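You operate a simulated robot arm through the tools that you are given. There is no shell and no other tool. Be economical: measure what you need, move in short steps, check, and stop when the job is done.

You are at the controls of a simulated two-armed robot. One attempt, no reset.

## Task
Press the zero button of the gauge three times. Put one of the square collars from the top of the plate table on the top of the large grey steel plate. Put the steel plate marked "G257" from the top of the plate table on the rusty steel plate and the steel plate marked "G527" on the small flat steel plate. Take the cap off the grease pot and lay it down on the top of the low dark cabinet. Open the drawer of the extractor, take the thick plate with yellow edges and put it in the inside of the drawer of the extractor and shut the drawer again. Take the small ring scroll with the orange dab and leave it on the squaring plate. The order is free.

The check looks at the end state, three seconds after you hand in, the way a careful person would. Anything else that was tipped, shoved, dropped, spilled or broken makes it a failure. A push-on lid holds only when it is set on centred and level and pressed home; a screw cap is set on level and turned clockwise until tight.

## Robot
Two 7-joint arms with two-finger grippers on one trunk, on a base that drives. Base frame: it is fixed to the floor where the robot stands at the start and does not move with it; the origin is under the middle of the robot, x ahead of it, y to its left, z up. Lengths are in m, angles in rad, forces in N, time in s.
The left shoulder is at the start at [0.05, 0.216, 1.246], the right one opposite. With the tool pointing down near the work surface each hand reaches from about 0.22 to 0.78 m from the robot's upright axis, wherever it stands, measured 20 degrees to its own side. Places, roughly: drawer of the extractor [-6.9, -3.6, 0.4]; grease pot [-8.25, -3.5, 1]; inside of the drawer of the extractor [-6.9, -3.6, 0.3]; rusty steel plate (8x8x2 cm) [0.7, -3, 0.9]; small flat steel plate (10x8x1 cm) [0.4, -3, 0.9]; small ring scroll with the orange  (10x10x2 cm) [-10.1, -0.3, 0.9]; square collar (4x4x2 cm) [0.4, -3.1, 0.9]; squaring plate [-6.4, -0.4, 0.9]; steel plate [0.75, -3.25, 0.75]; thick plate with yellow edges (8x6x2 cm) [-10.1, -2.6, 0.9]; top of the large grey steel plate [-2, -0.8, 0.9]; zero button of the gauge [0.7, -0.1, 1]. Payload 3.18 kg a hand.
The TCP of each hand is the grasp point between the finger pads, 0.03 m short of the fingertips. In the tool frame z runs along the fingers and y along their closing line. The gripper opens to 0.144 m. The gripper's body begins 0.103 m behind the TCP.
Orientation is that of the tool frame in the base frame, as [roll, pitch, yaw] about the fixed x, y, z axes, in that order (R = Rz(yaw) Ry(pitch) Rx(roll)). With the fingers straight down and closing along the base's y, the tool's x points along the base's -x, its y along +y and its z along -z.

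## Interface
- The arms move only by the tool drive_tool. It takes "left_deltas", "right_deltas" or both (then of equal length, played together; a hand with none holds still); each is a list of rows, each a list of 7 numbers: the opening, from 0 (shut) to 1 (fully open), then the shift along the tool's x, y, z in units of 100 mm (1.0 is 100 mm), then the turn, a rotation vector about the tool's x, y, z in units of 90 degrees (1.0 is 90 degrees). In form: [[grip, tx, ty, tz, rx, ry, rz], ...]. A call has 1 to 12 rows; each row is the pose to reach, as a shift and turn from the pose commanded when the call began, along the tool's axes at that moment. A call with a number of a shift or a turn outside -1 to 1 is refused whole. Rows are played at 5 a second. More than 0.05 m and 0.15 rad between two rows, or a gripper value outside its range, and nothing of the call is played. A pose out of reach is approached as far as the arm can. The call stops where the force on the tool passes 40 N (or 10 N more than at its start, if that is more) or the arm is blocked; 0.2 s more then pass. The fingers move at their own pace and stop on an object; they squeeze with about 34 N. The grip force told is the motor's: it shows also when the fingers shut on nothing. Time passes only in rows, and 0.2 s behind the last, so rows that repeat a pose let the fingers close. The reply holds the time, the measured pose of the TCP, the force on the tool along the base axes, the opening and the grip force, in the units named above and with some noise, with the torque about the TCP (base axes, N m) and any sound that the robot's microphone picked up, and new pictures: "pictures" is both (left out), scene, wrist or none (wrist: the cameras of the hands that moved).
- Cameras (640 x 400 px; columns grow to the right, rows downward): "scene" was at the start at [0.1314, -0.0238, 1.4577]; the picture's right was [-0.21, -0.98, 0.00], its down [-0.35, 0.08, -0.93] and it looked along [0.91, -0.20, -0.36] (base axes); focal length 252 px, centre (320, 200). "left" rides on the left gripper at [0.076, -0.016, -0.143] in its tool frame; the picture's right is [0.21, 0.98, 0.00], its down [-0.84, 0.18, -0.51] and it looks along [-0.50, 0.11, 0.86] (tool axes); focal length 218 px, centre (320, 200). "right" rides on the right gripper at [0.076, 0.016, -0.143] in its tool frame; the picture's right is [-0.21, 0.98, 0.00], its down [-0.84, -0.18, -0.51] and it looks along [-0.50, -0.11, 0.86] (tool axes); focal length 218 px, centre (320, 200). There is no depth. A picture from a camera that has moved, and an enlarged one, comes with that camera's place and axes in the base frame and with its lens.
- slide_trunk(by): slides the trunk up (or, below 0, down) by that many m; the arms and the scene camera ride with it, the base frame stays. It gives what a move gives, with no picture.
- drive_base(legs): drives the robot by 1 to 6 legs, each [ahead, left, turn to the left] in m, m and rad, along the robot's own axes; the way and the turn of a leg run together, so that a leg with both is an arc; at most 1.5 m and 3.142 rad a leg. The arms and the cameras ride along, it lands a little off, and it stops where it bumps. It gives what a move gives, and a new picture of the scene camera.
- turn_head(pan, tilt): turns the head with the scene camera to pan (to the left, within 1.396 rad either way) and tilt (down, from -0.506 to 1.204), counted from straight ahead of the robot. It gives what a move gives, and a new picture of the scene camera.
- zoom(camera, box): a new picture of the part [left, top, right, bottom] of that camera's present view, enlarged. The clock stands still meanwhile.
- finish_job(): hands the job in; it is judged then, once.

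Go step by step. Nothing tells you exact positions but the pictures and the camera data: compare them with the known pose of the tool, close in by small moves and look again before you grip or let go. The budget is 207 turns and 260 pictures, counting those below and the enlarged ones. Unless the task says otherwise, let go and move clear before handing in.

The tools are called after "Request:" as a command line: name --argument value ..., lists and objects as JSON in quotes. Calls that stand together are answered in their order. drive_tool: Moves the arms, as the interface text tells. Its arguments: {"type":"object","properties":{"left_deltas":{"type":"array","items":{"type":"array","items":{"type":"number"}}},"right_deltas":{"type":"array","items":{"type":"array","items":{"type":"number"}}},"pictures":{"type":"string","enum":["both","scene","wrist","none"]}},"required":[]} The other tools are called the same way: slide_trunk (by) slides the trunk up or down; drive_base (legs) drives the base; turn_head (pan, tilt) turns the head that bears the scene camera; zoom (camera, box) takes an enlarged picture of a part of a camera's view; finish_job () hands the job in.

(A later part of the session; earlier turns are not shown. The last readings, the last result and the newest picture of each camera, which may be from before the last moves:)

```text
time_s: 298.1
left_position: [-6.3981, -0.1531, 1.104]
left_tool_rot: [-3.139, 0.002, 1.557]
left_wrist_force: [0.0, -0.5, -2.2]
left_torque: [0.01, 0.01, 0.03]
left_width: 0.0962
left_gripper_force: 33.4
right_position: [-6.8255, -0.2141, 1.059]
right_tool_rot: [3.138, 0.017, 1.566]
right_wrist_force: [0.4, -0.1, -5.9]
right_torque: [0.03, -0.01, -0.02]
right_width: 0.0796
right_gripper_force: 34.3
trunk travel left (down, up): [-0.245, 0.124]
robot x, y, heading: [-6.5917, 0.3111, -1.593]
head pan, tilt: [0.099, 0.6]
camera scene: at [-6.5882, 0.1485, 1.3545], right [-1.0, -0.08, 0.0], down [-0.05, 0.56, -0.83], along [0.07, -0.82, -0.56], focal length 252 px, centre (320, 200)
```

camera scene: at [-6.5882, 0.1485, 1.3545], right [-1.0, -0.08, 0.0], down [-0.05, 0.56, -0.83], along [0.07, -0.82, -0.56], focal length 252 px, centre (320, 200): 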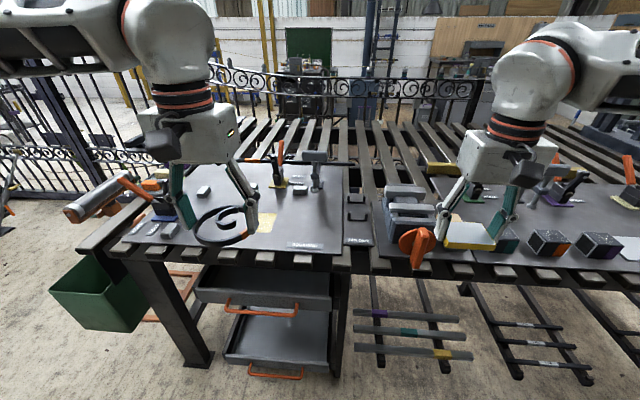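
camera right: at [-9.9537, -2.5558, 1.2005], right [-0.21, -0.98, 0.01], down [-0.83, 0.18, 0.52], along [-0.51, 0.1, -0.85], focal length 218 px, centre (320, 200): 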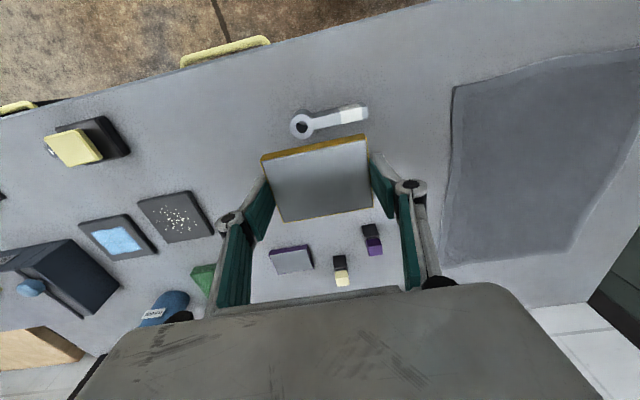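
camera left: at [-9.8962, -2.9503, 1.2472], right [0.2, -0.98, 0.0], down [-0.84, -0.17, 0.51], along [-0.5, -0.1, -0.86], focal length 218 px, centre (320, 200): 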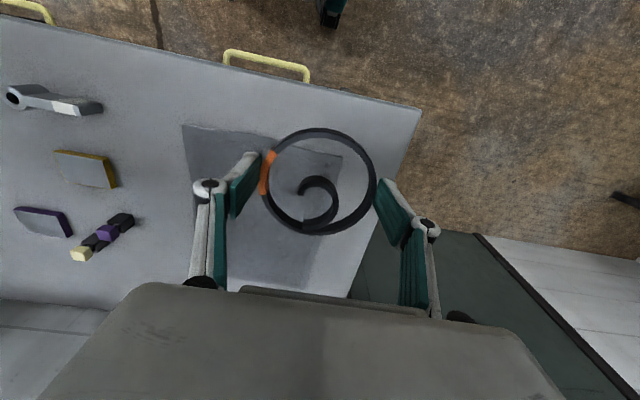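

The left sheet is labelled SQUARING, and there's a free area right of the yellow sheet around [-6.51, -0.445]. I'll lift the right hand out of the way and bring the scroll toward that spot.

Request:
drive_tool --right_deltas '[[0, 0.2, 0, -0.2, 0, 0, 0], [0, 0.4, 0, -0.4, 0, 0, 0], [0, 0.6, 0, -0.6, 0, 0, 0], [0, 0.8, 0, -0.8, 0, 0, 0]]' --left_deltas '[[0.4, -0.2, -0.25, 0, 0, 0, 0], [0.4, -0.4, -0.5, 0, 0, 0, 0], [0.4, -0.6, -0.75, 0, 0, 0, 0], [0.4, -0.8, -1, 0, 0, 0, 0]]' --pictures "none"

Request:
drive_base --legs '[[0.13, 0, 0.02]]'

Request:
drive_tool --left_deltas '[[0.4, -0.2, 0, 0.1, 0, 0, 0], [0.4, -0.5, 0, 0.2, 0, 0, 0]]' --pictures "both"

```text
time_s: 299.1
left_position: [-6.5021, -0.2325, 1.1037]
left_tool_rot: [-3.14, 0.002, 1.557]
left_wrist_force: [-0.2, 0.8, -1.5]
left_torque: [0.02, -0.01, -0.01]
left_width: 0.0961
left_gripper_force: 34.1
right_position: [-6.8255, -0.1305, 1.1374]
right_tool_rot: [3.136, 0.017, 1.563]
right_wrist_force: [-0.7, -0.8, -6.2]
right_torque: [0.02, -0.03, 0.03]
right_width: 0.0795
right_gripper_force: 34.3
trunk travel left (down, up): [-0.245, 0.124]
robot x, y, heading: [-6.5904, 0.3079, -1.587]
head pan, tilt: [0.099, 0.6]
```

```text
time_s: 300.4
left_position: [-6.4909, -0.3603, 1.1026]
left_tool_rot: [-3.139, 0.001, 1.576]
left_wrist_force: [0.6, -0.3, -1.7]
left_torque: [0.09, -0.01, -0.01]
left_width: 0.0966
left_gripper_force: 34.2
right_position: [-6.8177, -0.2655, 1.1367]
right_tool_rot: [3.139, 0.015, 1.583]
right_wrist_force: [-0.2, 0.2, -5.5]
right_torque: [0.06, 0.01, 0.0]
right_width: 0.0797
right_gripper_force: 33.5
trunk travel left (down, up): [-0.245, 0.124]
robot x, y, heading: [-6.5956, 0.1776, -1.564]
head pan, tilt: [0.099, 0.6]
camera scene: at [-6.5859, 0.0182, 1.3544], right [-0.99, -0.1, 0.0], down [-0.06, 0.56, -0.82], along [0.08, -0.82, -0.57], focal length 252 px, centre (320, 200)
```

scene: 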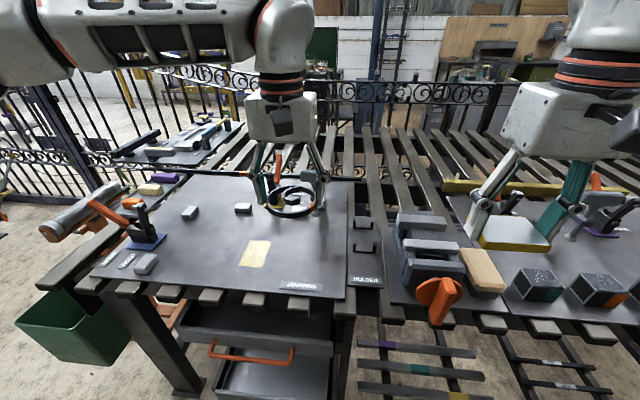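

```text
time_s: 301.0
left_position: [-6.4913, -0.4098, 1.0824]
left_tool_rot: [-3.141, -0.002, 1.578]
left_wrist_force: [0.2, -1.2, -1.1]
left_torque: [0.04, -0.01, 0.0]
left_width: 0.0963
left_gripper_force: 34.8
right_position: [-6.8179, -0.2657, 1.1368]
right_tool_rot: [3.138, 0.016, 1.585]
right_wrist_force: [-0.9, -1.0, -5.6]
right_torque: [0.05, 0.04, -0.01]
right_width: 0.0797
right_gripper_force: 33.9
trunk travel left (down, up): [-0.245, 0.124]
robot x, y, heading: [-6.5951, 0.1789, -1.572]
head pan, tilt: [0.099, 0.6]
camera scene: at [-6.5862, 0.0181, 1.3542], right [-0.99, -0.1, 0.0], down [-0.06, 0.56, -0.82], along [0.08, -0.82, -0.57], focal length 252 px, centre (320, 200)
camera left: at [-6.5065, -0.3338, 1.2263], right [0.98, 0.21, 0.0], down [0.19, -0.84, 0.51], along [0.11, -0.49, -0.86], focal length 218 px, centre (320, 200)
```

scene: 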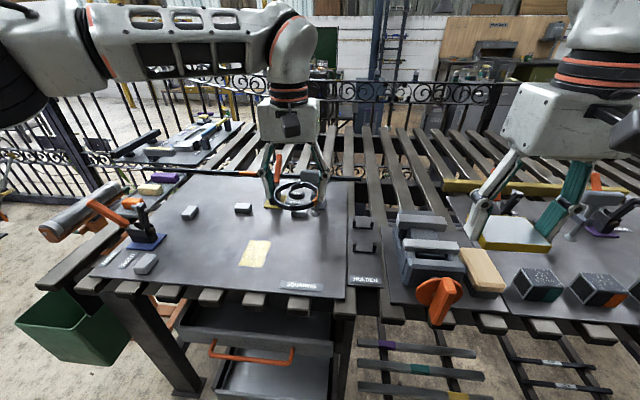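
left: 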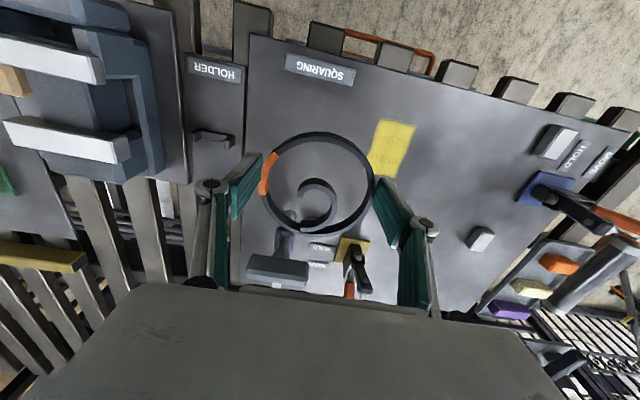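

The spot at about [-6.497, -0.44] is free on all sides. I'll lower the ring there.

Request:
drive_tool --left_deltas '[[0.4, -0.15, -0.06, 0.3, 0, 0, 0], [0.4, -0.3, -0.06, 0.6, 0, 0, 0], [0.4, -0.3, -0.06, 0.9, 0, 0, 0], [0.4, -0.3, -0.06, 1, 0, 0, 0]]' --pictures "none"

Request:
drive_tool --left_deltas '[[0.4, 0, 0, 0.2, 0, 0, 0], [0.4, 0, 0, 0.4, 0, 0, 0]]' --pictures "wrist"

```text
time_s: 302.0
left_position: [-6.4971, -0.4393, 0.983]
left_tool_rot: [-3.14, 0.001, 1.577]
left_wrist_force: [0.7, -0.7, -1.5]
left_torque: [0.03, 0.01, 0.0]
left_width: 0.0963
left_gripper_force: 33.5
right_position: [-6.8166, -0.2653, 1.1374]
right_tool_rot: [3.138, 0.018, 1.585]
right_wrist_force: [0.2, -0.5, -5.8]
right_torque: [0.03, 0.01, 0.02]
right_width: 0.0795
right_gripper_force: 34.1
trunk travel left (down, up): [-0.245, 0.124]
robot x, y, heading: [-6.5941, 0.1786, -1.566]
head pan, tilt: [0.099, 0.6]
```

```text
time_s: 302.6
left_position: [-6.4956, -0.4382, 0.9432]
left_tool_rot: [-3.138, 0.001, 1.577]
left_wrist_force: [0.6, -0.7, -1.8]
left_torque: [0.02, -0.02, 0.01]
left_width: 0.0961
left_gripper_force: 33.9
right_position: [-6.8172, -0.2654, 1.1367]
right_tool_rot: [3.138, 0.015, 1.586]
right_wrist_force: [0.3, -0.5, -6.1]
right_torque: [0.06, 0.0, -0.02]
right_width: 0.0795
right_gripper_force: 34.4
trunk travel left (down, up): [-0.245, 0.124]
robot x, y, heading: [-6.5985, 0.1754, -1.565]
head pan, tilt: [0.099, 0.6]
camera left: at [-6.5127, -0.3618, 1.0875], right [0.98, 0.21, 0.0], down [0.19, -0.84, 0.51], along [0.11, -0.5, -0.86], focal length 218 px, centre (320, 200)
```

left: 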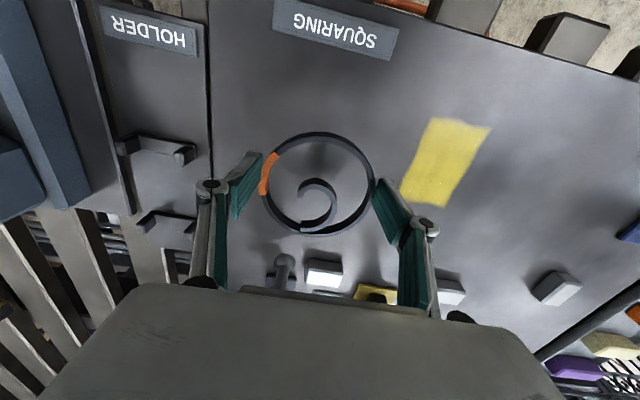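

Clear. I'll shift 1 cm away from the plate edge and lower slowly to contact.

Request:
drive_tool --left_deltas '[[0.4, 0, 0.1, 0.06, 0, 0, 0], [0.4, 0, 0.1, 0.12, 0, 0, 0], [0.4, 0, 0.1, 0.18, 0, 0, 0], [0.4, 0, 0.1, 0.24, 0, 0, 0], [0.4, 0, 0.1, 0.28, 0, 0, 0], [0.4, 0, 0.1, 0.32, 0, 0, 0], [0.4, 0, 0.1, 0.36, 0, 0, 0], [0.4, 0, 0.1, 0.39, 0, 0, 0]]' --pictures "wrist"

```text
time_s: 304.4
left_position: [-6.486, -0.4406, 0.9042]
left_tool_rot: [-3.141, -0.001, 1.576]
left_wrist_force: [0.0, 0.3, -2.1]
left_torque: [0.03, 0.01, -0.01]
left_width: 0.096
left_gripper_force: 34.0
right_position: [-6.8169, -0.2652, 1.138]
right_tool_rot: [3.138, 0.016, 1.586]
right_wrist_force: [0.1, -0.8, -6.1]
right_torque: [-0.02, -0.01, 0.01]
right_width: 0.0797
right_gripper_force: 33.5
trunk travel left (down, up): [-0.245, 0.124]
robot x, y, heading: [-6.5958, 0.1798, -1.569]
head pan, tilt: [0.099, 0.6]
camera left: at [-6.5029, -0.3623, 1.0484], right [0.98, 0.21, 0.0], down [0.19, -0.84, 0.51], along [0.11, -0.5, -0.86], focal length 218 px, centre (320, 200)
```

left: 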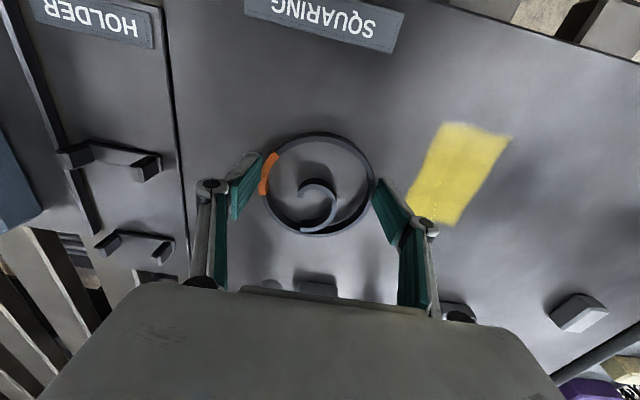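

Request:
drive_tool --left_deltas '[[0.4, 0, 0, 0.03, 0, 0, 0], [0.4, 0, 0, 0.06, 0, 0, 0], [0.4, 0, 0, 0.09, 0, 0, 0], [0.4, 0, 0, 0.12, 0, 0, 0], [0.4, 0, 0, 0.15, 0, 0, 0], [0.4, 0, 0, 0.18, 0, 0, 0], [0.4, 0, 0, 0.2, 0, 0, 0]]' --pictures "none"

```text
time_s: 305.9
left_position: [-6.4866, -0.4393, 0.8943]
left_tool_rot: [-3.137, 0.007, 1.583]
left_wrist_force: [2.0, 8.8, 22.3]
left_torque: [0.47, -1.33, 0.65]
left_width: 0.0956
left_gripper_force: 34.1
right_position: [-6.8172, -0.2635, 1.1368]
right_tool_rot: [3.138, 0.017, 1.586]
right_wrist_force: [0.0, 0.8, -6.4]
right_torque: [0.05, 0.0, -0.04]
right_width: 0.0795
right_gripper_force: 34.1
trunk travel left (down, up): [-0.245, 0.124]
robot x, y, heading: [-6.5955, 0.1777, -1.566]
head pan, tilt: [0.099, 0.6]
stopped in row 7 (left hand): the force on the tool passed its limit at 42 N (the readings are from after the stop); the commanded pose is now the measured one
```

Contact. I'll ease up 3 mm, open, and rise.

Request:
drive_tool --left_deltas '[[0.4, 0, 0, -0.03, 0, 0, 0], [0.4, 0, 0, -0.03, 0, 0, 0], [0.75, 0, 0, -0.03, 0, 0, 0], [0.85, 0, 0, -0.03, 0, 0, 0], [0.85, 0, 0, -0.03, 0, 0, 0], [0.85, 0, 0, -0.3, 0, 0, 0], [0.85, 0, 0, -0.7, 0, 0, 0], [0.85, 0, 0, -1, 0, 0, 0]]' --pictures "wrist"

```text
time_s: 307.7
left_position: [-6.4866, -0.4393, 0.9911]
left_tool_rot: [-3.139, 0.006, 1.578]
left_wrist_force: [0.1, 0.6, -0.3]
left_torque: [0.01, 0.0, 0.03]
left_width: 0.1225
left_gripper_force: 0.0
right_position: [-6.8169, -0.2639, 1.138]
right_tool_rot: [3.138, 0.018, 1.584]
right_wrist_force: [0.7, 0.3, -5.5]
right_torque: [-0.04, -0.04, 0.01]
right_width: 0.0794
right_gripper_force: 33.9
trunk travel left (down, up): [-0.245, 0.124]
robot x, y, heading: [-6.5981, 0.1805, -1.569]
head pan, tilt: [0.099, 0.6]
camera left: at [-6.5024, -0.3629, 1.1344], right [0.98, 0.22, -0.01], down [0.19, -0.84, 0.51], along [0.11, -0.5, -0.86], focal length 218 px, centre (320, 200)
```

left: 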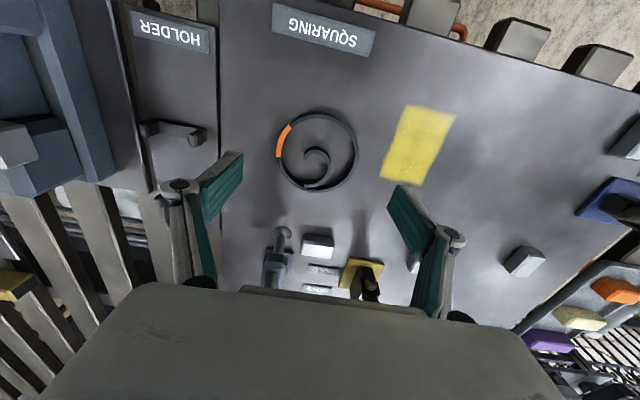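

The scroll lies flat on the squaring plate. Next the extractor: I'll retract, drive back down the aisle to x≈-9.1 and then toward y≈-2.4.

Request:
drive_tool --left_deltas '[[0.85, 0.1, 0, -0.4, 0, 0, 0], [0.85, 0.4, 0.1, -0.7, 0, 0, 0], [0.85, 0.7, 0.3, -1, 0, 0, 0], [0.85, 1, 0.5, -1, 0, 0, 0]]' --pictures "none"

Request:
drive_base --legs '[[-0.12, 0, 0], [0, 0, -1.573], [1.3, 0, 0], [1.2, 0, 0], [0, 0, 1.57]]'

Request:
turn_head --pan 0.3 --tilt 0.35

```text
time_s: 308.7
left_position: [-6.4355, -0.339, 1.0896]
left_tool_rot: [-3.138, 0.007, 1.579]
left_wrist_force: [-1.2, -0.2, 0.4]
left_torque: [-0.05, 0.03, -0.01]
left_width: 0.1223
left_gripper_force: 0.0
right_position: [-6.8159, -0.2645, 1.1373]
right_tool_rot: [3.138, 0.018, 1.585]
right_wrist_force: [-0.2, 0.7, -5.3]
right_torque: [0.02, 0.0, 0.02]
right_width: 0.0797
right_gripper_force: 33.8
trunk travel left (down, up): [-0.245, 0.124]
robot x, y, heading: [-6.5967, 0.176, -1.566]
head pan, tilt: [0.099, 0.6]
```

```text
time_s: 329.4
left_position: [-8.9423, -0.2243, 1.0887]
left_tool_rot: [-3.138, 0.005, 1.567]
left_wrist_force: [0.1, 0.5, -0.7]
left_torque: [-0.02, -0.01, 0.01]
left_width: 0.1223
left_gripper_force: 0.1
right_position: [-9.3239, -0.1457, 1.1377]
right_tool_rot: [3.138, 0.018, 1.574]
right_wrist_force: [-0.7, 0.7, -5.5]
right_torque: [0.02, 0.0, 0.01]
right_width: 0.0797
right_gripper_force: 33.7
trunk travel left (down, up): [-0.245, 0.124]
robot x, y, heading: [-9.0966, 0.2954, -1.573]
head pan, tilt: [0.099, 0.6]
camera scene: at [-9.089, 0.1366, 1.3545], right [-1.0, -0.09, 0.0], down [-0.05, 0.56, -0.82], along [0.08, -0.82, -0.57], focal length 252 px, centre (320, 200)
```

scene: 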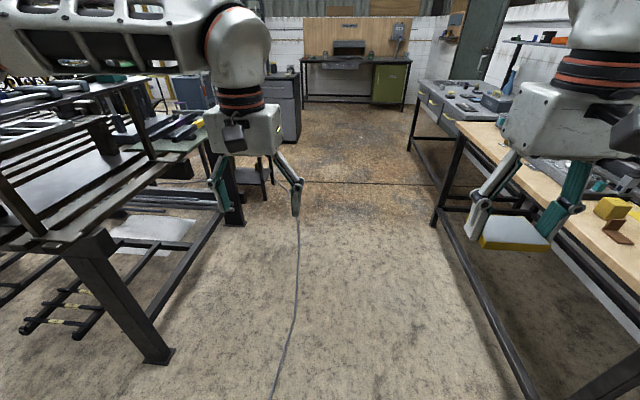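

```text
time_s: 330.2
left_position: [-8.9433, -0.224, 1.0883]
left_tool_rot: [-3.138, 0.004, 1.568]
left_wrist_force: [-0.3, 0.2, 0.5]
left_torque: [0.01, -0.02, 0.02]
left_width: 0.1224
left_gripper_force: 0.1
right_position: [-9.3239, -0.1457, 1.1374]
right_tool_rot: [3.138, 0.017, 1.575]
right_wrist_force: [0.6, 0.1, -6.1]
right_torque: [0.06, 0.02, 0.03]
right_width: 0.0798
right_gripper_force: 33.9
trunk travel left (down, up): [-0.245, 0.124]
robot x, y, heading: [-9.0973, 0.2917, -1.582]
head pan, tilt: [0.3, 0.351]
camera scene: at [-9.0706, 0.1354, 1.3772], right [-0.96, -0.29, 0.0], down [-0.1, 0.33, -0.94], along [0.27, -0.9, -0.34], focal length 252 px, centre (320, 200)
```

scene: 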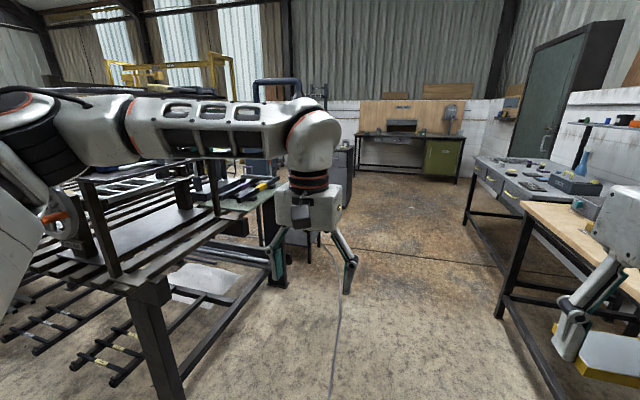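

Path clear; driving down to y≈-2.4 and turning to face +x.

Request:
drive_base --legs '[[1.4, 0, 0.01], [1.3, 0, 0], [0, 0, 1.57]]'

Request:
turn_head --pan -0.3 --tilt 0.35

```text
time_s: 347.1
left_position: [-8.5425, -2.2341, 1.0889]
left_tool_rot: [-3.138, 0.005, -3.12]
left_wrist_force: [0.2, -0.2, 0.6]
left_torque: [0.0, -0.04, -0.01]
left_width: 0.1222
left_gripper_force: 0.1
right_position: [-8.6118, -2.6166, 1.1374]
right_tool_rot: [3.138, 0.015, -3.11]
right_wrist_force: [0.7, 0.4, -5.6]
right_torque: [-0.01, 0.05, -0.03]
right_width: 0.0793
right_gripper_force: 33.9
trunk travel left (down, up): [-0.245, 0.124]
robot x, y, heading: [-9.0553, -2.4036, 0.024]
head pan, tilt: [0.3, 0.351]
camera scene: at [-8.9031, -2.3741, 1.3773], right [0.32, -0.95, 0.0], down [-0.33, -0.11, -0.94], along [0.89, 0.3, -0.34], focal length 252 px, centre (320, 200)
```

scene: 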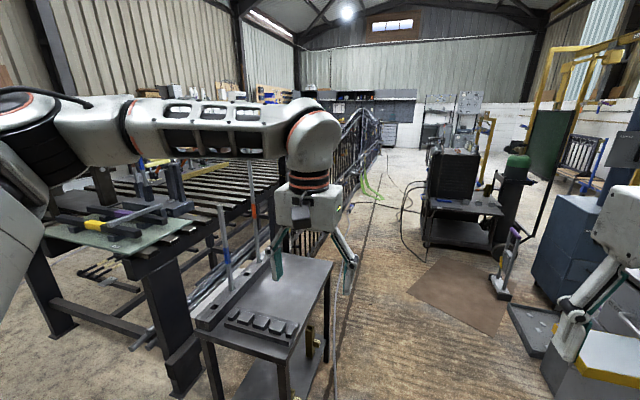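

```text
time_s: 348.1
left_position: [-8.5441, -2.2335, 1.0894]
left_tool_rot: [-3.14, 0.006, -3.119]
left_wrist_force: [0.1, 1.0, 0.3]
left_torque: [0.01, 0.03, 0.0]
left_width: 0.1226
left_gripper_force: 0.1
right_position: [-8.6121, -2.6159, 1.1369]
right_tool_rot: [3.138, 0.016, -3.111]
right_wrist_force: [0.6, 0.0, -6.4]
right_torque: [-0.02, 0.02, 0.05]
right_width: 0.0797
right_gripper_force: 34.2
trunk travel left (down, up): [-0.245, 0.124]
robot x, y, heading: [-9.0558, -2.3973, 0.022]
head pan, tilt: [-0.3, 0.351]
camera scene: at [-8.9019, -2.4292, 1.3773], right [-0.28, -0.96, 0.0], down [-0.33, 0.09, -0.94], along [0.9, -0.26, -0.34], focal length 252 px, centre (320, 200)
```

scene: 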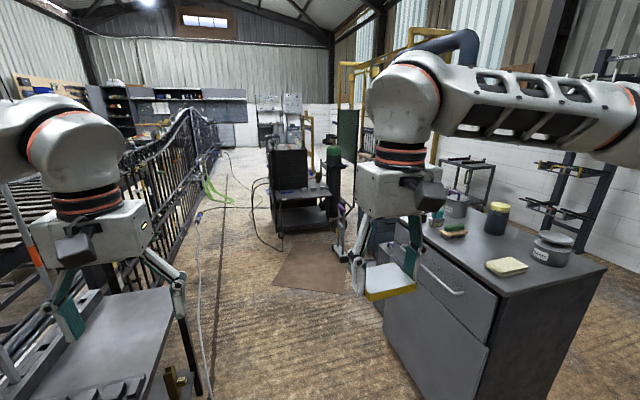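

To the right is a grey cabinet with pots (the grease-pot area), and beyond it a blue-grey machine, likely the extractor. I'll drive ahead along y≈-2.55 and look.

Request:
drive_base --legs '[[0, -0.15, -0.022], [1.3, 0, 0]]'

Request:
turn_head --pan -0.9 --tilt 0.5

```text
time_s: 356.2
left_position: [-7.2287, -2.4068, 1.0884]
left_tool_rot: [-3.137, 0.004, 3.133]
left_wrist_force: [-0.1, -0.2, -0.3]
left_torque: [-0.01, 0.01, 0.01]
left_width: 0.1224
left_gripper_force: 0.0
right_position: [-7.3076, -2.7866, 1.1365]
right_tool_rot: [3.137, 0.015, -3.141]
right_wrist_force: [1.1, -0.4, -4.9]
right_torque: [-0.01, 0.04, -0.03]
right_width: 0.0796
right_gripper_force: 33.8
trunk travel left (down, up): [-0.245, 0.124]
robot x, y, heading: [-7.7466, -2.5584, -0.011]
head pan, tilt: [-0.3, 0.351]
camera scene: at [-7.5928, -2.5917, 1.3772], right [-0.31, -0.95, 0.0], down [-0.33, 0.11, -0.94], along [0.89, -0.29, -0.34], focal length 252 px, centre (320, 200)
```

scene: 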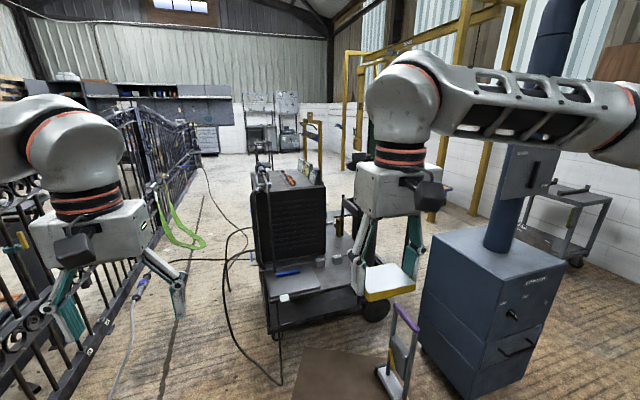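

```text
time_s: 357.2
left_position: [-7.2295, -2.4071, 1.0895]
left_tool_rot: [-3.138, 0.005, 3.134]
left_wrist_force: [-0.4, -0.6, 0.2]
left_torque: [0.01, -0.01, 0.0]
left_width: 0.1224
left_gripper_force: 0.1
right_position: [-7.3082, -2.7867, 1.1379]
right_tool_rot: [3.138, 0.015, 3.142]
right_wrist_force: [-0.4, 0.1, -6.4]
right_torque: [0.0, 0.02, -0.01]
right_width: 0.0798
right_gripper_force: 33.5
trunk travel left (down, up): [-0.245, 0.124]
robot x, y, heading: [-7.7474, -2.563, -0.01]
head pan, tilt: [-0.901, 0.499]
camera scene: at [-7.6258, -2.6351, 1.3636], right [-0.79, -0.61, 0.0], down [-0.29, 0.38, -0.88], along [0.54, -0.69, -0.48], focal length 252 px, centre (320, 200)
```

scene: 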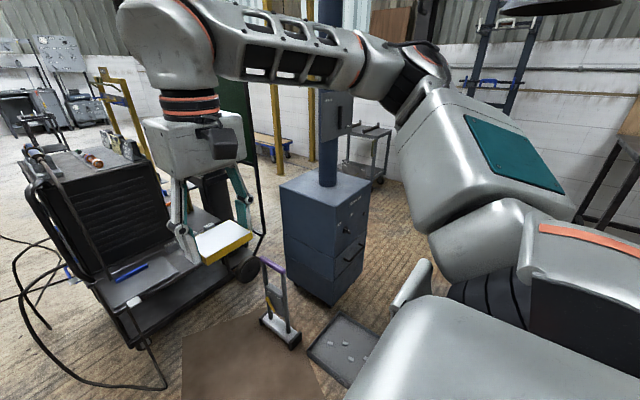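

The blue-grey extractor stands near [-6.9, -3.7] with knob and handle on its -x face; a tray, a scraper and a mat lie on the floor beside it. I'll turn right for a clearer look.

Request:
drive_base --legs '[[0.15, 0.05, 0], [0, 0, -1.2]]'

Request:
turn_head --pan 0.25 --tilt 0.6

```text
time_s: 361.6
left_position: [-7.2708, -2.9405, 1.0904]
left_tool_rot: [-3.139, 0.005, 1.928]
left_wrist_force: [0.3, 0.4, -1.1]
left_torque: [-0.02, 0.01, 0.0]
left_width: 0.1227
left_gripper_force: 0.1
right_position: [-7.654, -2.9997, 1.1375]
right_tool_rot: [3.138, 0.016, 1.936]
right_wrist_force: [-0.3, 0.1, -6.2]
right_torque: [0.02, -0.01, 0.02]
right_width: 0.0797
right_gripper_force: 33.6
trunk travel left (down, up): [-0.245, 0.124]
robot x, y, heading: [-7.5946, -2.513, -1.22]
head pan, tilt: [-0.901, 0.499]
camera scene: at [-7.6213, -2.6525, 1.3636], right [-0.85, 0.52, 0.0], down [0.25, 0.41, -0.88], along [-0.46, -0.75, -0.48], focal length 252 px, centre (320, 200)
```

scene: 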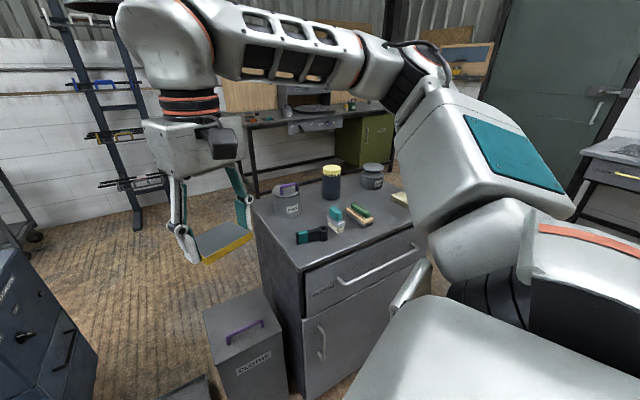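

```text
time_s: 363.0
left_position: [-7.2717, -2.9403, 1.0894]
left_tool_rot: [-3.139, 0.006, 1.928]
left_wrist_force: [-0.1, 0.2, -0.3]
left_torque: [-0.03, 0.0, -0.03]
left_width: 0.1223
left_gripper_force: 0.0
right_position: [-7.6537, -3.0008, 1.1373]
right_tool_rot: [3.138, 0.016, 1.936]
right_wrist_force: [-0.6, 0.3, -6.2]
right_torque: [0.02, 0.0, 0.0]
right_width: 0.0794
right_gripper_force: 34.4
trunk travel left (down, up): [-0.245, 0.124]
robot x, y, heading: [-7.5989, -2.5128, -1.216]
head pan, tilt: [0.25, 0.6]
camera scene: at [-7.5237, -2.6476, 1.3545], right [-0.82, -0.57, 0.0], down [-0.32, 0.47, -0.82], along [0.47, -0.68, -0.57], focal length 252 px, centre (320, 200)
```

scene: 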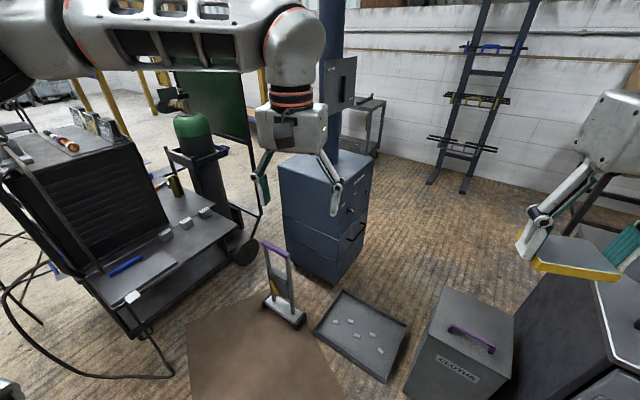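

Request:
zoom --camera "scene" --box '[260, 130, 420, 300]'

Request:
zoom --camera "scene" --box '[300, 270, 640, 400]'

```text
2.35 times, centred on (340, 215) of scene
camera zoom: at [-7.5237, -2.6476, 1.3545], right [-0.82, -0.57, 0.0], down [-0.32, 0.47, -0.82], along [0.47, -0.68, -0.57], focal length 593 px, centre (273, 165)
```

zoom: 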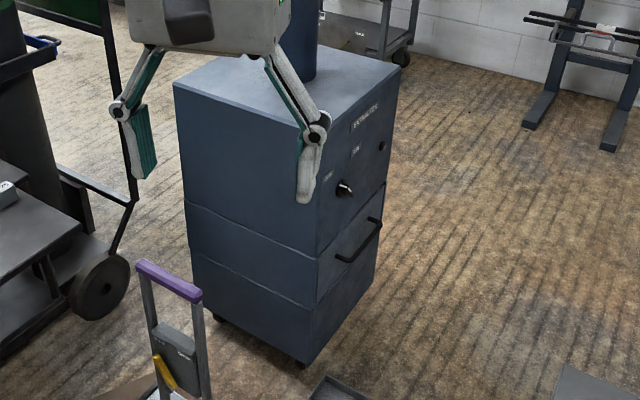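

```text
1.88 times, centred on (470, 335) of scene
camera zoom: at [-7.5237, -2.6476, 1.3545], right [-0.82, -0.57, 0.0], down [-0.32, 0.47, -0.82], along [0.47, -0.68, -0.57], focal length 474 px, centre (38, -54)
```

zoom: 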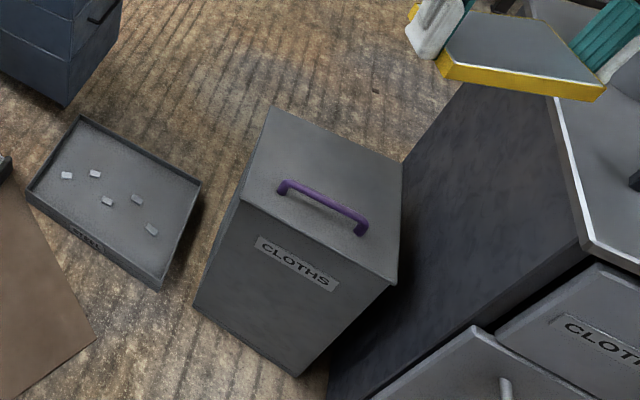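

The extractor's middle section is the drawer, handle at about [-7.06, -3.72, 0.34] on its -x face. The bin and tray block the direct way, so I'll go round the west side of the pot cabinet and come in from behind.

Request:
drive_base --legs '[[0, 0, 1.216], [-1.4, 0, 0], [-0.15, 0, 0], [0, -1.45, 0]]'

Request:
turn_head --pan 0.2 --tilt 0.4

```text
time_s: 386.4
left_position: [-8.6051, -3.8083, 1.089]
left_tool_rot: [-3.137, 0.006, -3.121]
left_wrist_force: [-0.5, -0.8, 0.1]
left_torque: [-0.02, -0.02, -0.04]
left_width: 0.1225
left_gripper_force: 0.0
right_position: [-8.6751, -4.1903, 1.138]
right_tool_rot: [3.138, 0.017, -3.114]
right_wrist_force: [0.4, 0.1, -5.2]
right_torque: [-0.03, 0.07, 0.02]
right_width: 0.0796
right_gripper_force: 33.3
trunk travel left (down, up): [-0.245, 0.124]
robot x, y, heading: [-9.1192, -3.9746, 0.016]
head pan, tilt: [0.25, 0.6]
camera scene: at [-8.9681, -3.9534, 1.3545], right [0.26, -0.96, 0.0], down [-0.55, -0.15, -0.82], along [0.8, 0.22, -0.57], focal length 252 px, centre (320, 200)
```

scene: 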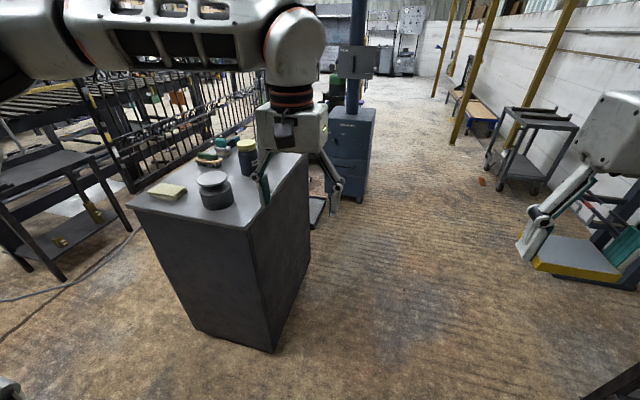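

```text
time_s: 387.1
left_position: [-8.6053, -3.8085, 1.0896]
left_tool_rot: [-3.139, 0.004, -3.121]
left_wrist_force: [-0.2, 0.1, -0.7]
left_torque: [-0.03, 0.01, -0.02]
left_width: 0.1225
left_gripper_force: 0.1
right_position: [-8.6741, -4.1903, 1.1371]
right_tool_rot: [3.137, 0.015, -3.114]
right_wrist_force: [0.0, 0.0, -5.3]
right_torque: [0.03, 0.03, -0.01]
right_width: 0.0793
right_gripper_force: 33.8
trunk travel left (down, up): [-0.245, 0.124]
robot x, y, heading: [-9.1151, -3.9724, 0.016]
head pan, tilt: [0.201, 0.4]
camera scene: at [-8.9629, -3.9566, 1.3727], right [0.22, -0.98, 0.0], down [-0.38, -0.08, -0.92], along [0.9, 0.2, -0.39], focal length 252 px, centre (320, 200)
```

scene: 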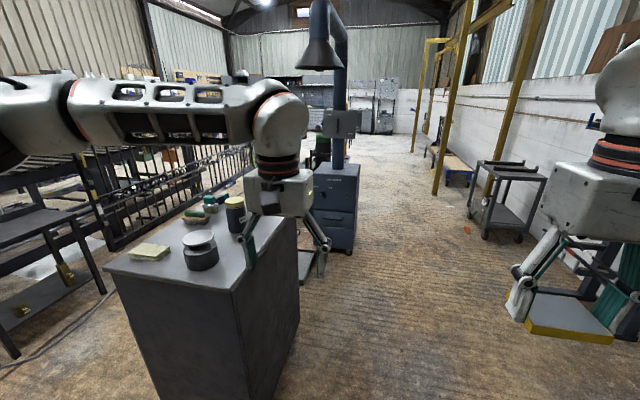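

Open floor ahead. I'll pass behind the pot cabinet and stop in front of the extractor.

Request:
drive_base --legs '[[0, -0.22, -0.016], [1.3, 0, 0]]'

Request:
turn_head --pan 0.4 --tilt 0.8

```text
time_s: 395.9
left_position: [-7.2927, -4.0294, 1.0883]
left_tool_rot: [-3.138, 0.005, -3.131]
left_wrist_force: [0.5, 0.4, 0.7]
left_torque: [0.01, 0.0, 0.01]
left_width: 0.1221
left_gripper_force: 0.0
right_position: [-7.3656, -4.4104, 1.137]
right_tool_rot: [3.138, 0.016, -3.123]
right_wrist_force: [-0.5, 0.3, -6.9]
right_torque: [-0.03, -0.01, 0.03]
right_width: 0.0797
right_gripper_force: 33.9
trunk travel left (down, up): [-0.245, 0.124]
robot x, y, heading: [-7.8106, -4.1952, 0.007]
head pan, tilt: [0.201, 0.4]
camera scene: at [-7.6516, -4.174, 1.3727], right [0.21, -0.98, 0.0], down [-0.38, -0.08, -0.92], along [0.9, 0.19, -0.39], focal length 252 px, centre (320, 200)
```

scene: 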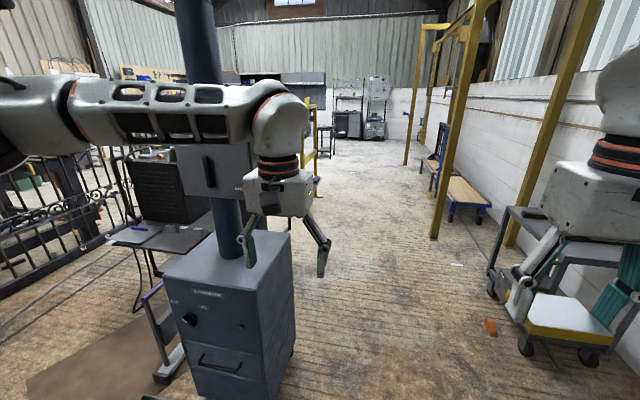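

```text
time_s: 396.8
left_position: [-7.2926, -4.0298, 1.0901]
left_tool_rot: [-3.137, 0.006, -3.13]
left_wrist_force: [0.2, 0.5, 0.1]
left_torque: [0.02, -0.01, -0.01]
left_width: 0.1224
left_gripper_force: 0.0
right_position: [-7.3651, -4.4108, 1.1373]
right_tool_rot: [3.138, 0.018, -3.123]
right_wrist_force: [0.4, 0.5, -6.1]
right_torque: [0.06, 0.0, 0.02]
right_width: 0.0795
right_gripper_force: 34.0
trunk travel left (down, up): [-0.245, 0.124]
robot x, y, heading: [-7.8095, -4.1867, 0.011]
head pan, tilt: [0.4, 0.799]
camera scene: at [-7.6684, -4.1612, 1.3377], right [0.39, -0.92, 0.0], down [-0.66, -0.28, -0.7], along [0.64, 0.28, -0.72], focal length 252 px, centre (320, 200)
```

scene: 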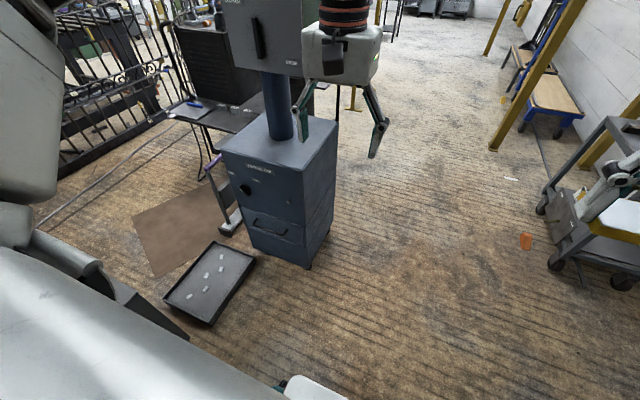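

The extractor's front is at x≈-7.03, y from -3.82 to -3.43; the handle is near [-7.07, -3.63, 0.325]. I'll turn the left gripper so it closes fore-and-aft, then tilt it forward to grip the bar from in front.

Request:
drive_tool --left_deltas '[[0.6, 0.3, 0, 0, 0, 0, 0.08], [0.6, 0.6, 0, 0, 0, 0, 0.17], [0.6, 0.9, 0, 0, 0, 0, 0.26], [0.6, 0.9, 0, 0, 0, 0, 0.35], [0.6, 0.9, 0, 0, 0, 0, 0.44], [0.6, 0.9, 0, 0, 0, 0, 0.53], [0.6, 0.9, 0, 0, 0, 0, 0.62], [0.6, 0.9, 0, 0, 0, 0, 0.71], [0.6, 0.9, 0, 0, 0, 0, 0.8], [0.6, 0.9, 0, 0, 0, 0, 0.89], [0.6, 0.9, 0, 0, 0, 0, 0.95], [0.6, 0.9, 0, 0, 0, 0, 1.0]]' --pictures "none"

Request:
slide_trunk --by -0.2

Request:
drive_tool --left_deltas '[[0.6, 0, -0.2, 0, -0.09, 0, 0], [0.6, 0, -0.4, 0, -0.18, 0, 0], [0.6, 0, -0.6, 0, -0.27, 0, 0], [0.6, 0, -0.6, 0, -0.36, 0, 0], [0.6, 0, -0.6, 0, -0.45, 0, 0], [0.6, 0, -0.6, 0, -0.5, 0, 0]]' --pictures "both"

```text
time_s: 399.4
left_position: [-7.4145, -4.0387, 1.0143]
left_tool_rot: [2.985, 0.23, 1.983]
left_wrist_force: [0.1, 0.0, -1.0]
left_torque: [0.02, 0.02, 0.02]
left_width: 0.0864
left_gripper_force: 0.0
left hand out of reach, approached as far as the arm can: row 5, 6, 7, 8, 9, 10, 11, 12
right_position: [-7.3747, -4.386, 1.1426]
right_tool_rot: [-3.122, 0.023, -3.119]
right_wrist_force: [-0.3, -0.6, -6.0]
right_torque: [0.01, 0.04, 0.01]
right_width: 0.0798
right_gripper_force: 33.7
trunk travel left (down, up): [-0.245, 0.124]
robot x, y, heading: [-7.8068, -4.1873, 0.01]
head pan, tilt: [0.4, 0.799]
```

```text
time_s: 401.5
left_position: [-7.4143, -4.0615, 0.7101]
left_tool_rot: [-2.961, 0.038, 1.999]
left_wrist_force: [0.4, 0.0, 1.3]
left_torque: [-0.03, -0.05, 0.02]
left_width: 0.0864
left_gripper_force: 0.0
right_position: [-7.3656, -4.4105, 0.9377]
right_tool_rot: [3.139, 0.018, -3.125]
right_wrist_force: [-0.8, 0.7, -5.6]
right_torque: [0.01, 0.02, 0.02]
right_width: 0.0795
right_gripper_force: 33.6
trunk travel left (down, up): [-0.045, 0.324]
robot x, y, heading: [-7.8043, -4.1889, 0.006]
head pan, tilt: [0.4, 0.799]
```

```text
time_s: 402.5
left_position: [-7.3915, -4.0936, 0.7213]
left_tool_rot: [2.826, 0.04, 2.242]
left_wrist_force: [-1.0, -0.3, -0.7]
left_torque: [0.03, 0.0, 0.02]
left_width: 0.0865
left_gripper_force: 0.1
left hand out of reach, approached as far as the arm can: row 1, 2, 3, 4
right_position: [-7.3663, -4.4122, 0.9362]
right_tool_rot: [3.136, 0.013, -3.125]
right_wrist_force: [-0.2, -0.6, -5.8]
right_torque: [0.06, 0.05, -0.03]
right_width: 0.0797
right_gripper_force: 33.7
trunk travel left (down, up): [-0.045, 0.324]
robot x, y, heading: [-7.8024, -4.1921, 0.006]
head pan, tilt: [0.4, 0.799]
stopped in row 4 (left hand): the arm was blocked; the commanded pose is now the measured one
camera scene: at [-7.4774, -4.1608, 1.1015], right [0.4, -0.92, 0.0], down [-0.66, -0.28, -0.7], along [0.64, 0.28, -0.72], focal length 252 px, centre (320, 200)
camera left: at [-7.4895, -4.0679, 0.8504], right [0.59, 0.75, 0.3], down [0.52, -0.63, 0.57], along [0.62, -0.18, -0.77], focal length 218 px, centre (320, 200)
```

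scene: 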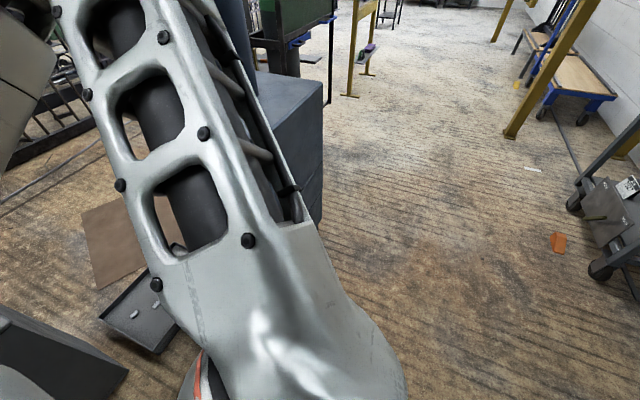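
left: 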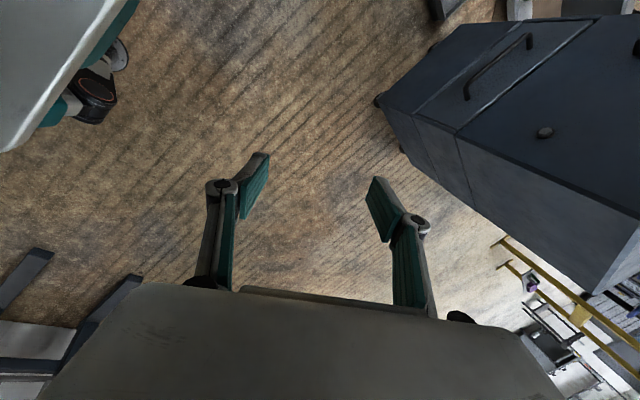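

The +90° roll isn't reachable there. I'll bring the wrist back to its normal orientation and then try the other rolling direction.

Request:
drive_tool --left_deltas '[[0.6, 0, 0, 0, 0.07, 0, 0], [0.6, 0, 0, 0, 0.14, 0, 0], [0.6, 0, 0, 0, 0.2, 0, 0]]' --pictures "none"

Request:
drive_tool --left_deltas '[[0.6, 0.02, 0.2, -0.2, 0, 0, -0.09], [0.6, 0.02, 0.4, -0.4, 0, 0, -0.18], [0.6, 0.02, 0.6, -0.6, 0, 0, -0.27], [0.6, 0.02, 0.8, -0.8, 0, 0, -0.36], [0.6, 0.02, 0.95, -1, 0, 0, -0.45], [0.6, 0.02, 0.95, -1, 0, 0, -0.54], [0.6, 0.02, 0.95, -1, 0, 0, -0.573]]' --pictures "scene"

```text
time_s: 403.3
left_position: [-7.3933, -4.0935, 0.7208]
left_tool_rot: [3.141, 0.039, 2.239]
left_wrist_force: [-0.2, 0.1, 0.1]
left_torque: [-0.01, -0.01, 0.02]
left_width: 0.0864
left_gripper_force: 0.0
right_position: [-7.3655, -4.4094, 0.9375]
right_tool_rot: [3.138, 0.013, -3.123]
right_wrist_force: [1.7, 0.1, -6.5]
right_torque: [-0.01, 0.05, -0.01]
right_width: 0.0797
right_gripper_force: 33.7
trunk travel left (down, up): [-0.045, 0.324]
robot x, y, heading: [-7.8045, -4.1903, 0.008]
head pan, tilt: [0.4, 0.799]
```

```text
time_s: 404.9
left_position: [-7.3226, -4.0298, 0.8226]
left_tool_rot: [-3.113, 0.026, -3.14]
left_wrist_force: [-0.7, 0.8, 0.2]
left_torque: [-0.02, 0.01, -0.01]
left_width: 0.0866
left_gripper_force: 0.0
right_position: [-7.3656, -4.4089, 0.936]
right_tool_rot: [3.137, 0.015, -3.124]
right_wrist_force: [0.1, 0.0, -6.2]
right_torque: [0.01, 0.0, 0.0]
right_width: 0.0795
right_gripper_force: 33.6
trunk travel left (down, up): [-0.045, 0.324]
robot x, y, heading: [-7.8053, -4.1896, 0.009]
head pan, tilt: [0.4, 0.799]
camera scene: at [-7.4777, -4.1592, 1.1016], right [0.4, -0.92, 0.0], down [-0.66, -0.28, -0.7], along [0.64, 0.28, -0.72], focal length 252 px, centre (320, 200)
```

scene: 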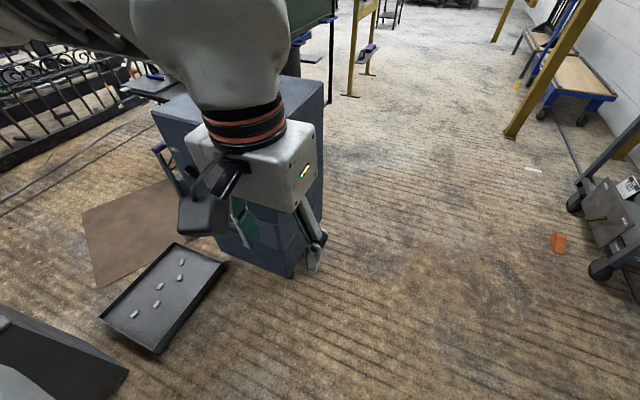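

Back to normal. Now I'll try rolling the other way by 90°.

Request:
drive_tool --left_deltas '[[0.6, 0, 0, 0, 0, 0, -0.09], [0.6, 0, 0, 0, 0, 0, -0.18], [0.6, 0, 0, 0, 0, 0, -0.27], [0.6, 0, 0, 0, 0, 0, -0.36], [0.6, 0, 0, 0, 0, 0, -0.45], [0.6, 0, 0, 0, 0, 0, -0.54], [0.6, 0, 0, 0, 0, 0, -0.63], [0.6, 0, 0, 0, 0, 0, -0.72], [0.6, 0, 0, 0, 0, 0, -0.81], [0.6, 0, 0, 0, 0, 0, -0.9], [0.6, 0, 0, 0, 0, 0, -0.99]]' --pictures "none"

```text
time_s: 407.3
left_position: [-7.3227, -4.0304, 0.8218]
left_tool_rot: [-3.115, -0.028, -1.587]
left_wrist_force: [0.7, -0.9, 0.3]
left_torque: [0.01, 0.0, -0.05]
left_width: 0.0864
left_gripper_force: 0.0
right_position: [-7.3647, -4.4098, 0.9376]
right_tool_rot: [3.139, 0.017, -3.124]
right_wrist_force: [-0.6, 0.1, -5.9]
right_torque: [-0.01, 0.07, 0.02]
right_width: 0.0796
right_gripper_force: 33.6
trunk travel left (down, up): [-0.045, 0.324]
robot x, y, heading: [-7.807, -4.1892, 0.007]
head pan, tilt: [0.4, 0.799]
```

That works. Now I'll tilt forward 50° and lower the hand in free space, watching for limits.

Request:
drive_tool --left_deltas '[[0.6, 0, 0, 0, 0.09, 0, 0], [0.6, 0, 0, 0, 0.18, 0, 0], [0.6, 0, 0, 0, 0.27, 0, 0], [0.6, 0, 0, 0, 0.36, 0, 0], [0.6, 0, 0, 0, 0.45, 0, 0], [0.6, 0, 0, 0, 0.54, 0, 0]]' --pictures "none"

Request:
drive_tool --left_deltas '[[0.6, 0, 0.3, 0.25, 0, 0, 0], [0.6, 0, 0.6, 0.5, 0, 0, 0], [0.6, 0, 0.92, 0.77, 0, 0, 0]]' --pictures "none"

Request:
drive_tool --left_deltas '[[0.6, 0, 0.3, 0.25, 0, 0, 0], [0.6, 0, 0.6, 0.5, 0, 0, 0], [0.6, 0, 0.92, 0.77, 0, 0, 0]]' --pictures "both"

```text
time_s: 408.7
left_position: [-7.2557, -4.1133, 0.8456]
left_tool_rot: [-2.266, -0.026, -1.588]
left_wrist_force: [0.6, -0.3, 0.2]
left_torque: [0.01, -0.01, 0.01]
left_width: 0.0867
left_gripper_force: 0.0
left hand out of reach, approached as far as the arm can: row 3, 4, 5, 6
right_position: [-7.3657, -4.4105, 0.9371]
right_tool_rot: [3.138, 0.013, -3.125]
right_wrist_force: [-0.1, -0.2, -5.3]
right_torque: [0.0, 0.01, -0.04]
right_width: 0.0796
right_gripper_force: 34.0
trunk travel left (down, up): [-0.045, 0.324]
robot x, y, heading: [-7.8068, -4.1884, 0.013]
head pan, tilt: [0.4, 0.799]
```

```text
time_s: 409.5
left_position: [-7.2538, -4.1159, 0.7263]
left_tool_rot: [-2.266, -0.027, -1.59]
left_wrist_force: [-0.5, 0.4, -0.2]
left_torque: [0.0, -0.01, 0.02]
left_width: 0.0868
left_gripper_force: 0.1
left hand out of reach, approached as far as the arm can: row 1, 2
right_position: [-7.366, -4.4108, 0.9373]
right_tool_rot: [3.138, 0.014, -3.123]
right_wrist_force: [0.6, -0.3, -5.5]
right_torque: [0.0, 0.02, 0.01]
right_width: 0.0798
right_gripper_force: 33.8
trunk travel left (down, up): [-0.045, 0.324]
robot x, y, heading: [-7.8039, -4.1907, 0.009]
head pan, tilt: [0.4, 0.799]
```

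```text
time_s: 410.1
left_position: [-7.2072, -4.0819, 0.6809]
left_tool_rot: [-2.266, -0.182, -1.384]
left_wrist_force: [0.0, -1.2, -0.2]
left_torque: [-0.02, -0.03, 0.0]
left_width: 0.0862
left_gripper_force: 0.1
left hand out of reach, approached as far as the arm can: row 3
right_position: [-7.3657, -4.4099, 0.9353]
right_tool_rot: [3.138, 0.011, -3.123]
right_wrist_force: [-0.8, -0.6, -6.3]
right_torque: [0.06, 0.04, -0.01]
right_width: 0.0797
right_gripper_force: 34.1
trunk travel left (down, up): [-0.045, 0.324]
robot x, y, heading: [-7.8043, -4.1894, 0.01]
head pan, tilt: [0.4, 0.799]
stopped in row 3 (left hand): the arm was blocked; the commanded pose is now the measured one
camera scene: at [-7.4771, -4.1597, 1.1012], right [0.4, -0.92, 0.0], down [-0.66, -0.28, -0.7], along [0.64, 0.28, -0.72], focal length 252 px, centre (320, 200)
camera left: at [-7.2943, -4.1553, 0.7984], right [-0.55, -0.45, -0.7], down [-0.66, 0.75, 0.03], along [0.51, 0.48, -0.71], focal length 218 px, centre (320, 200)
```

scene: 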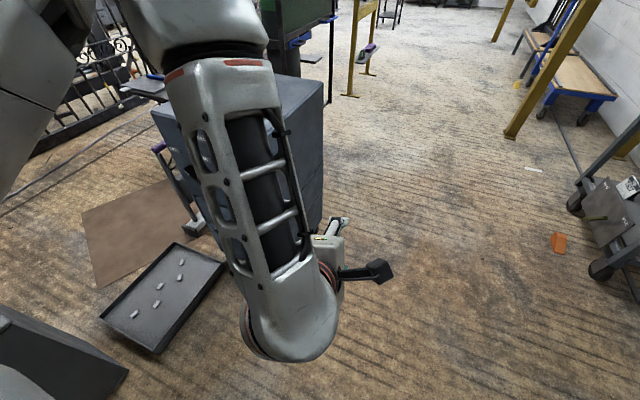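
left: 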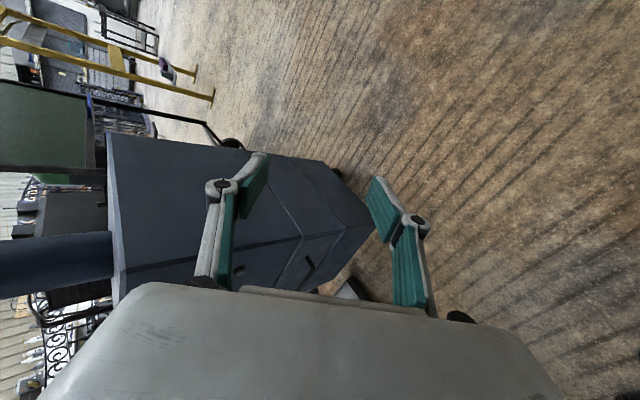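

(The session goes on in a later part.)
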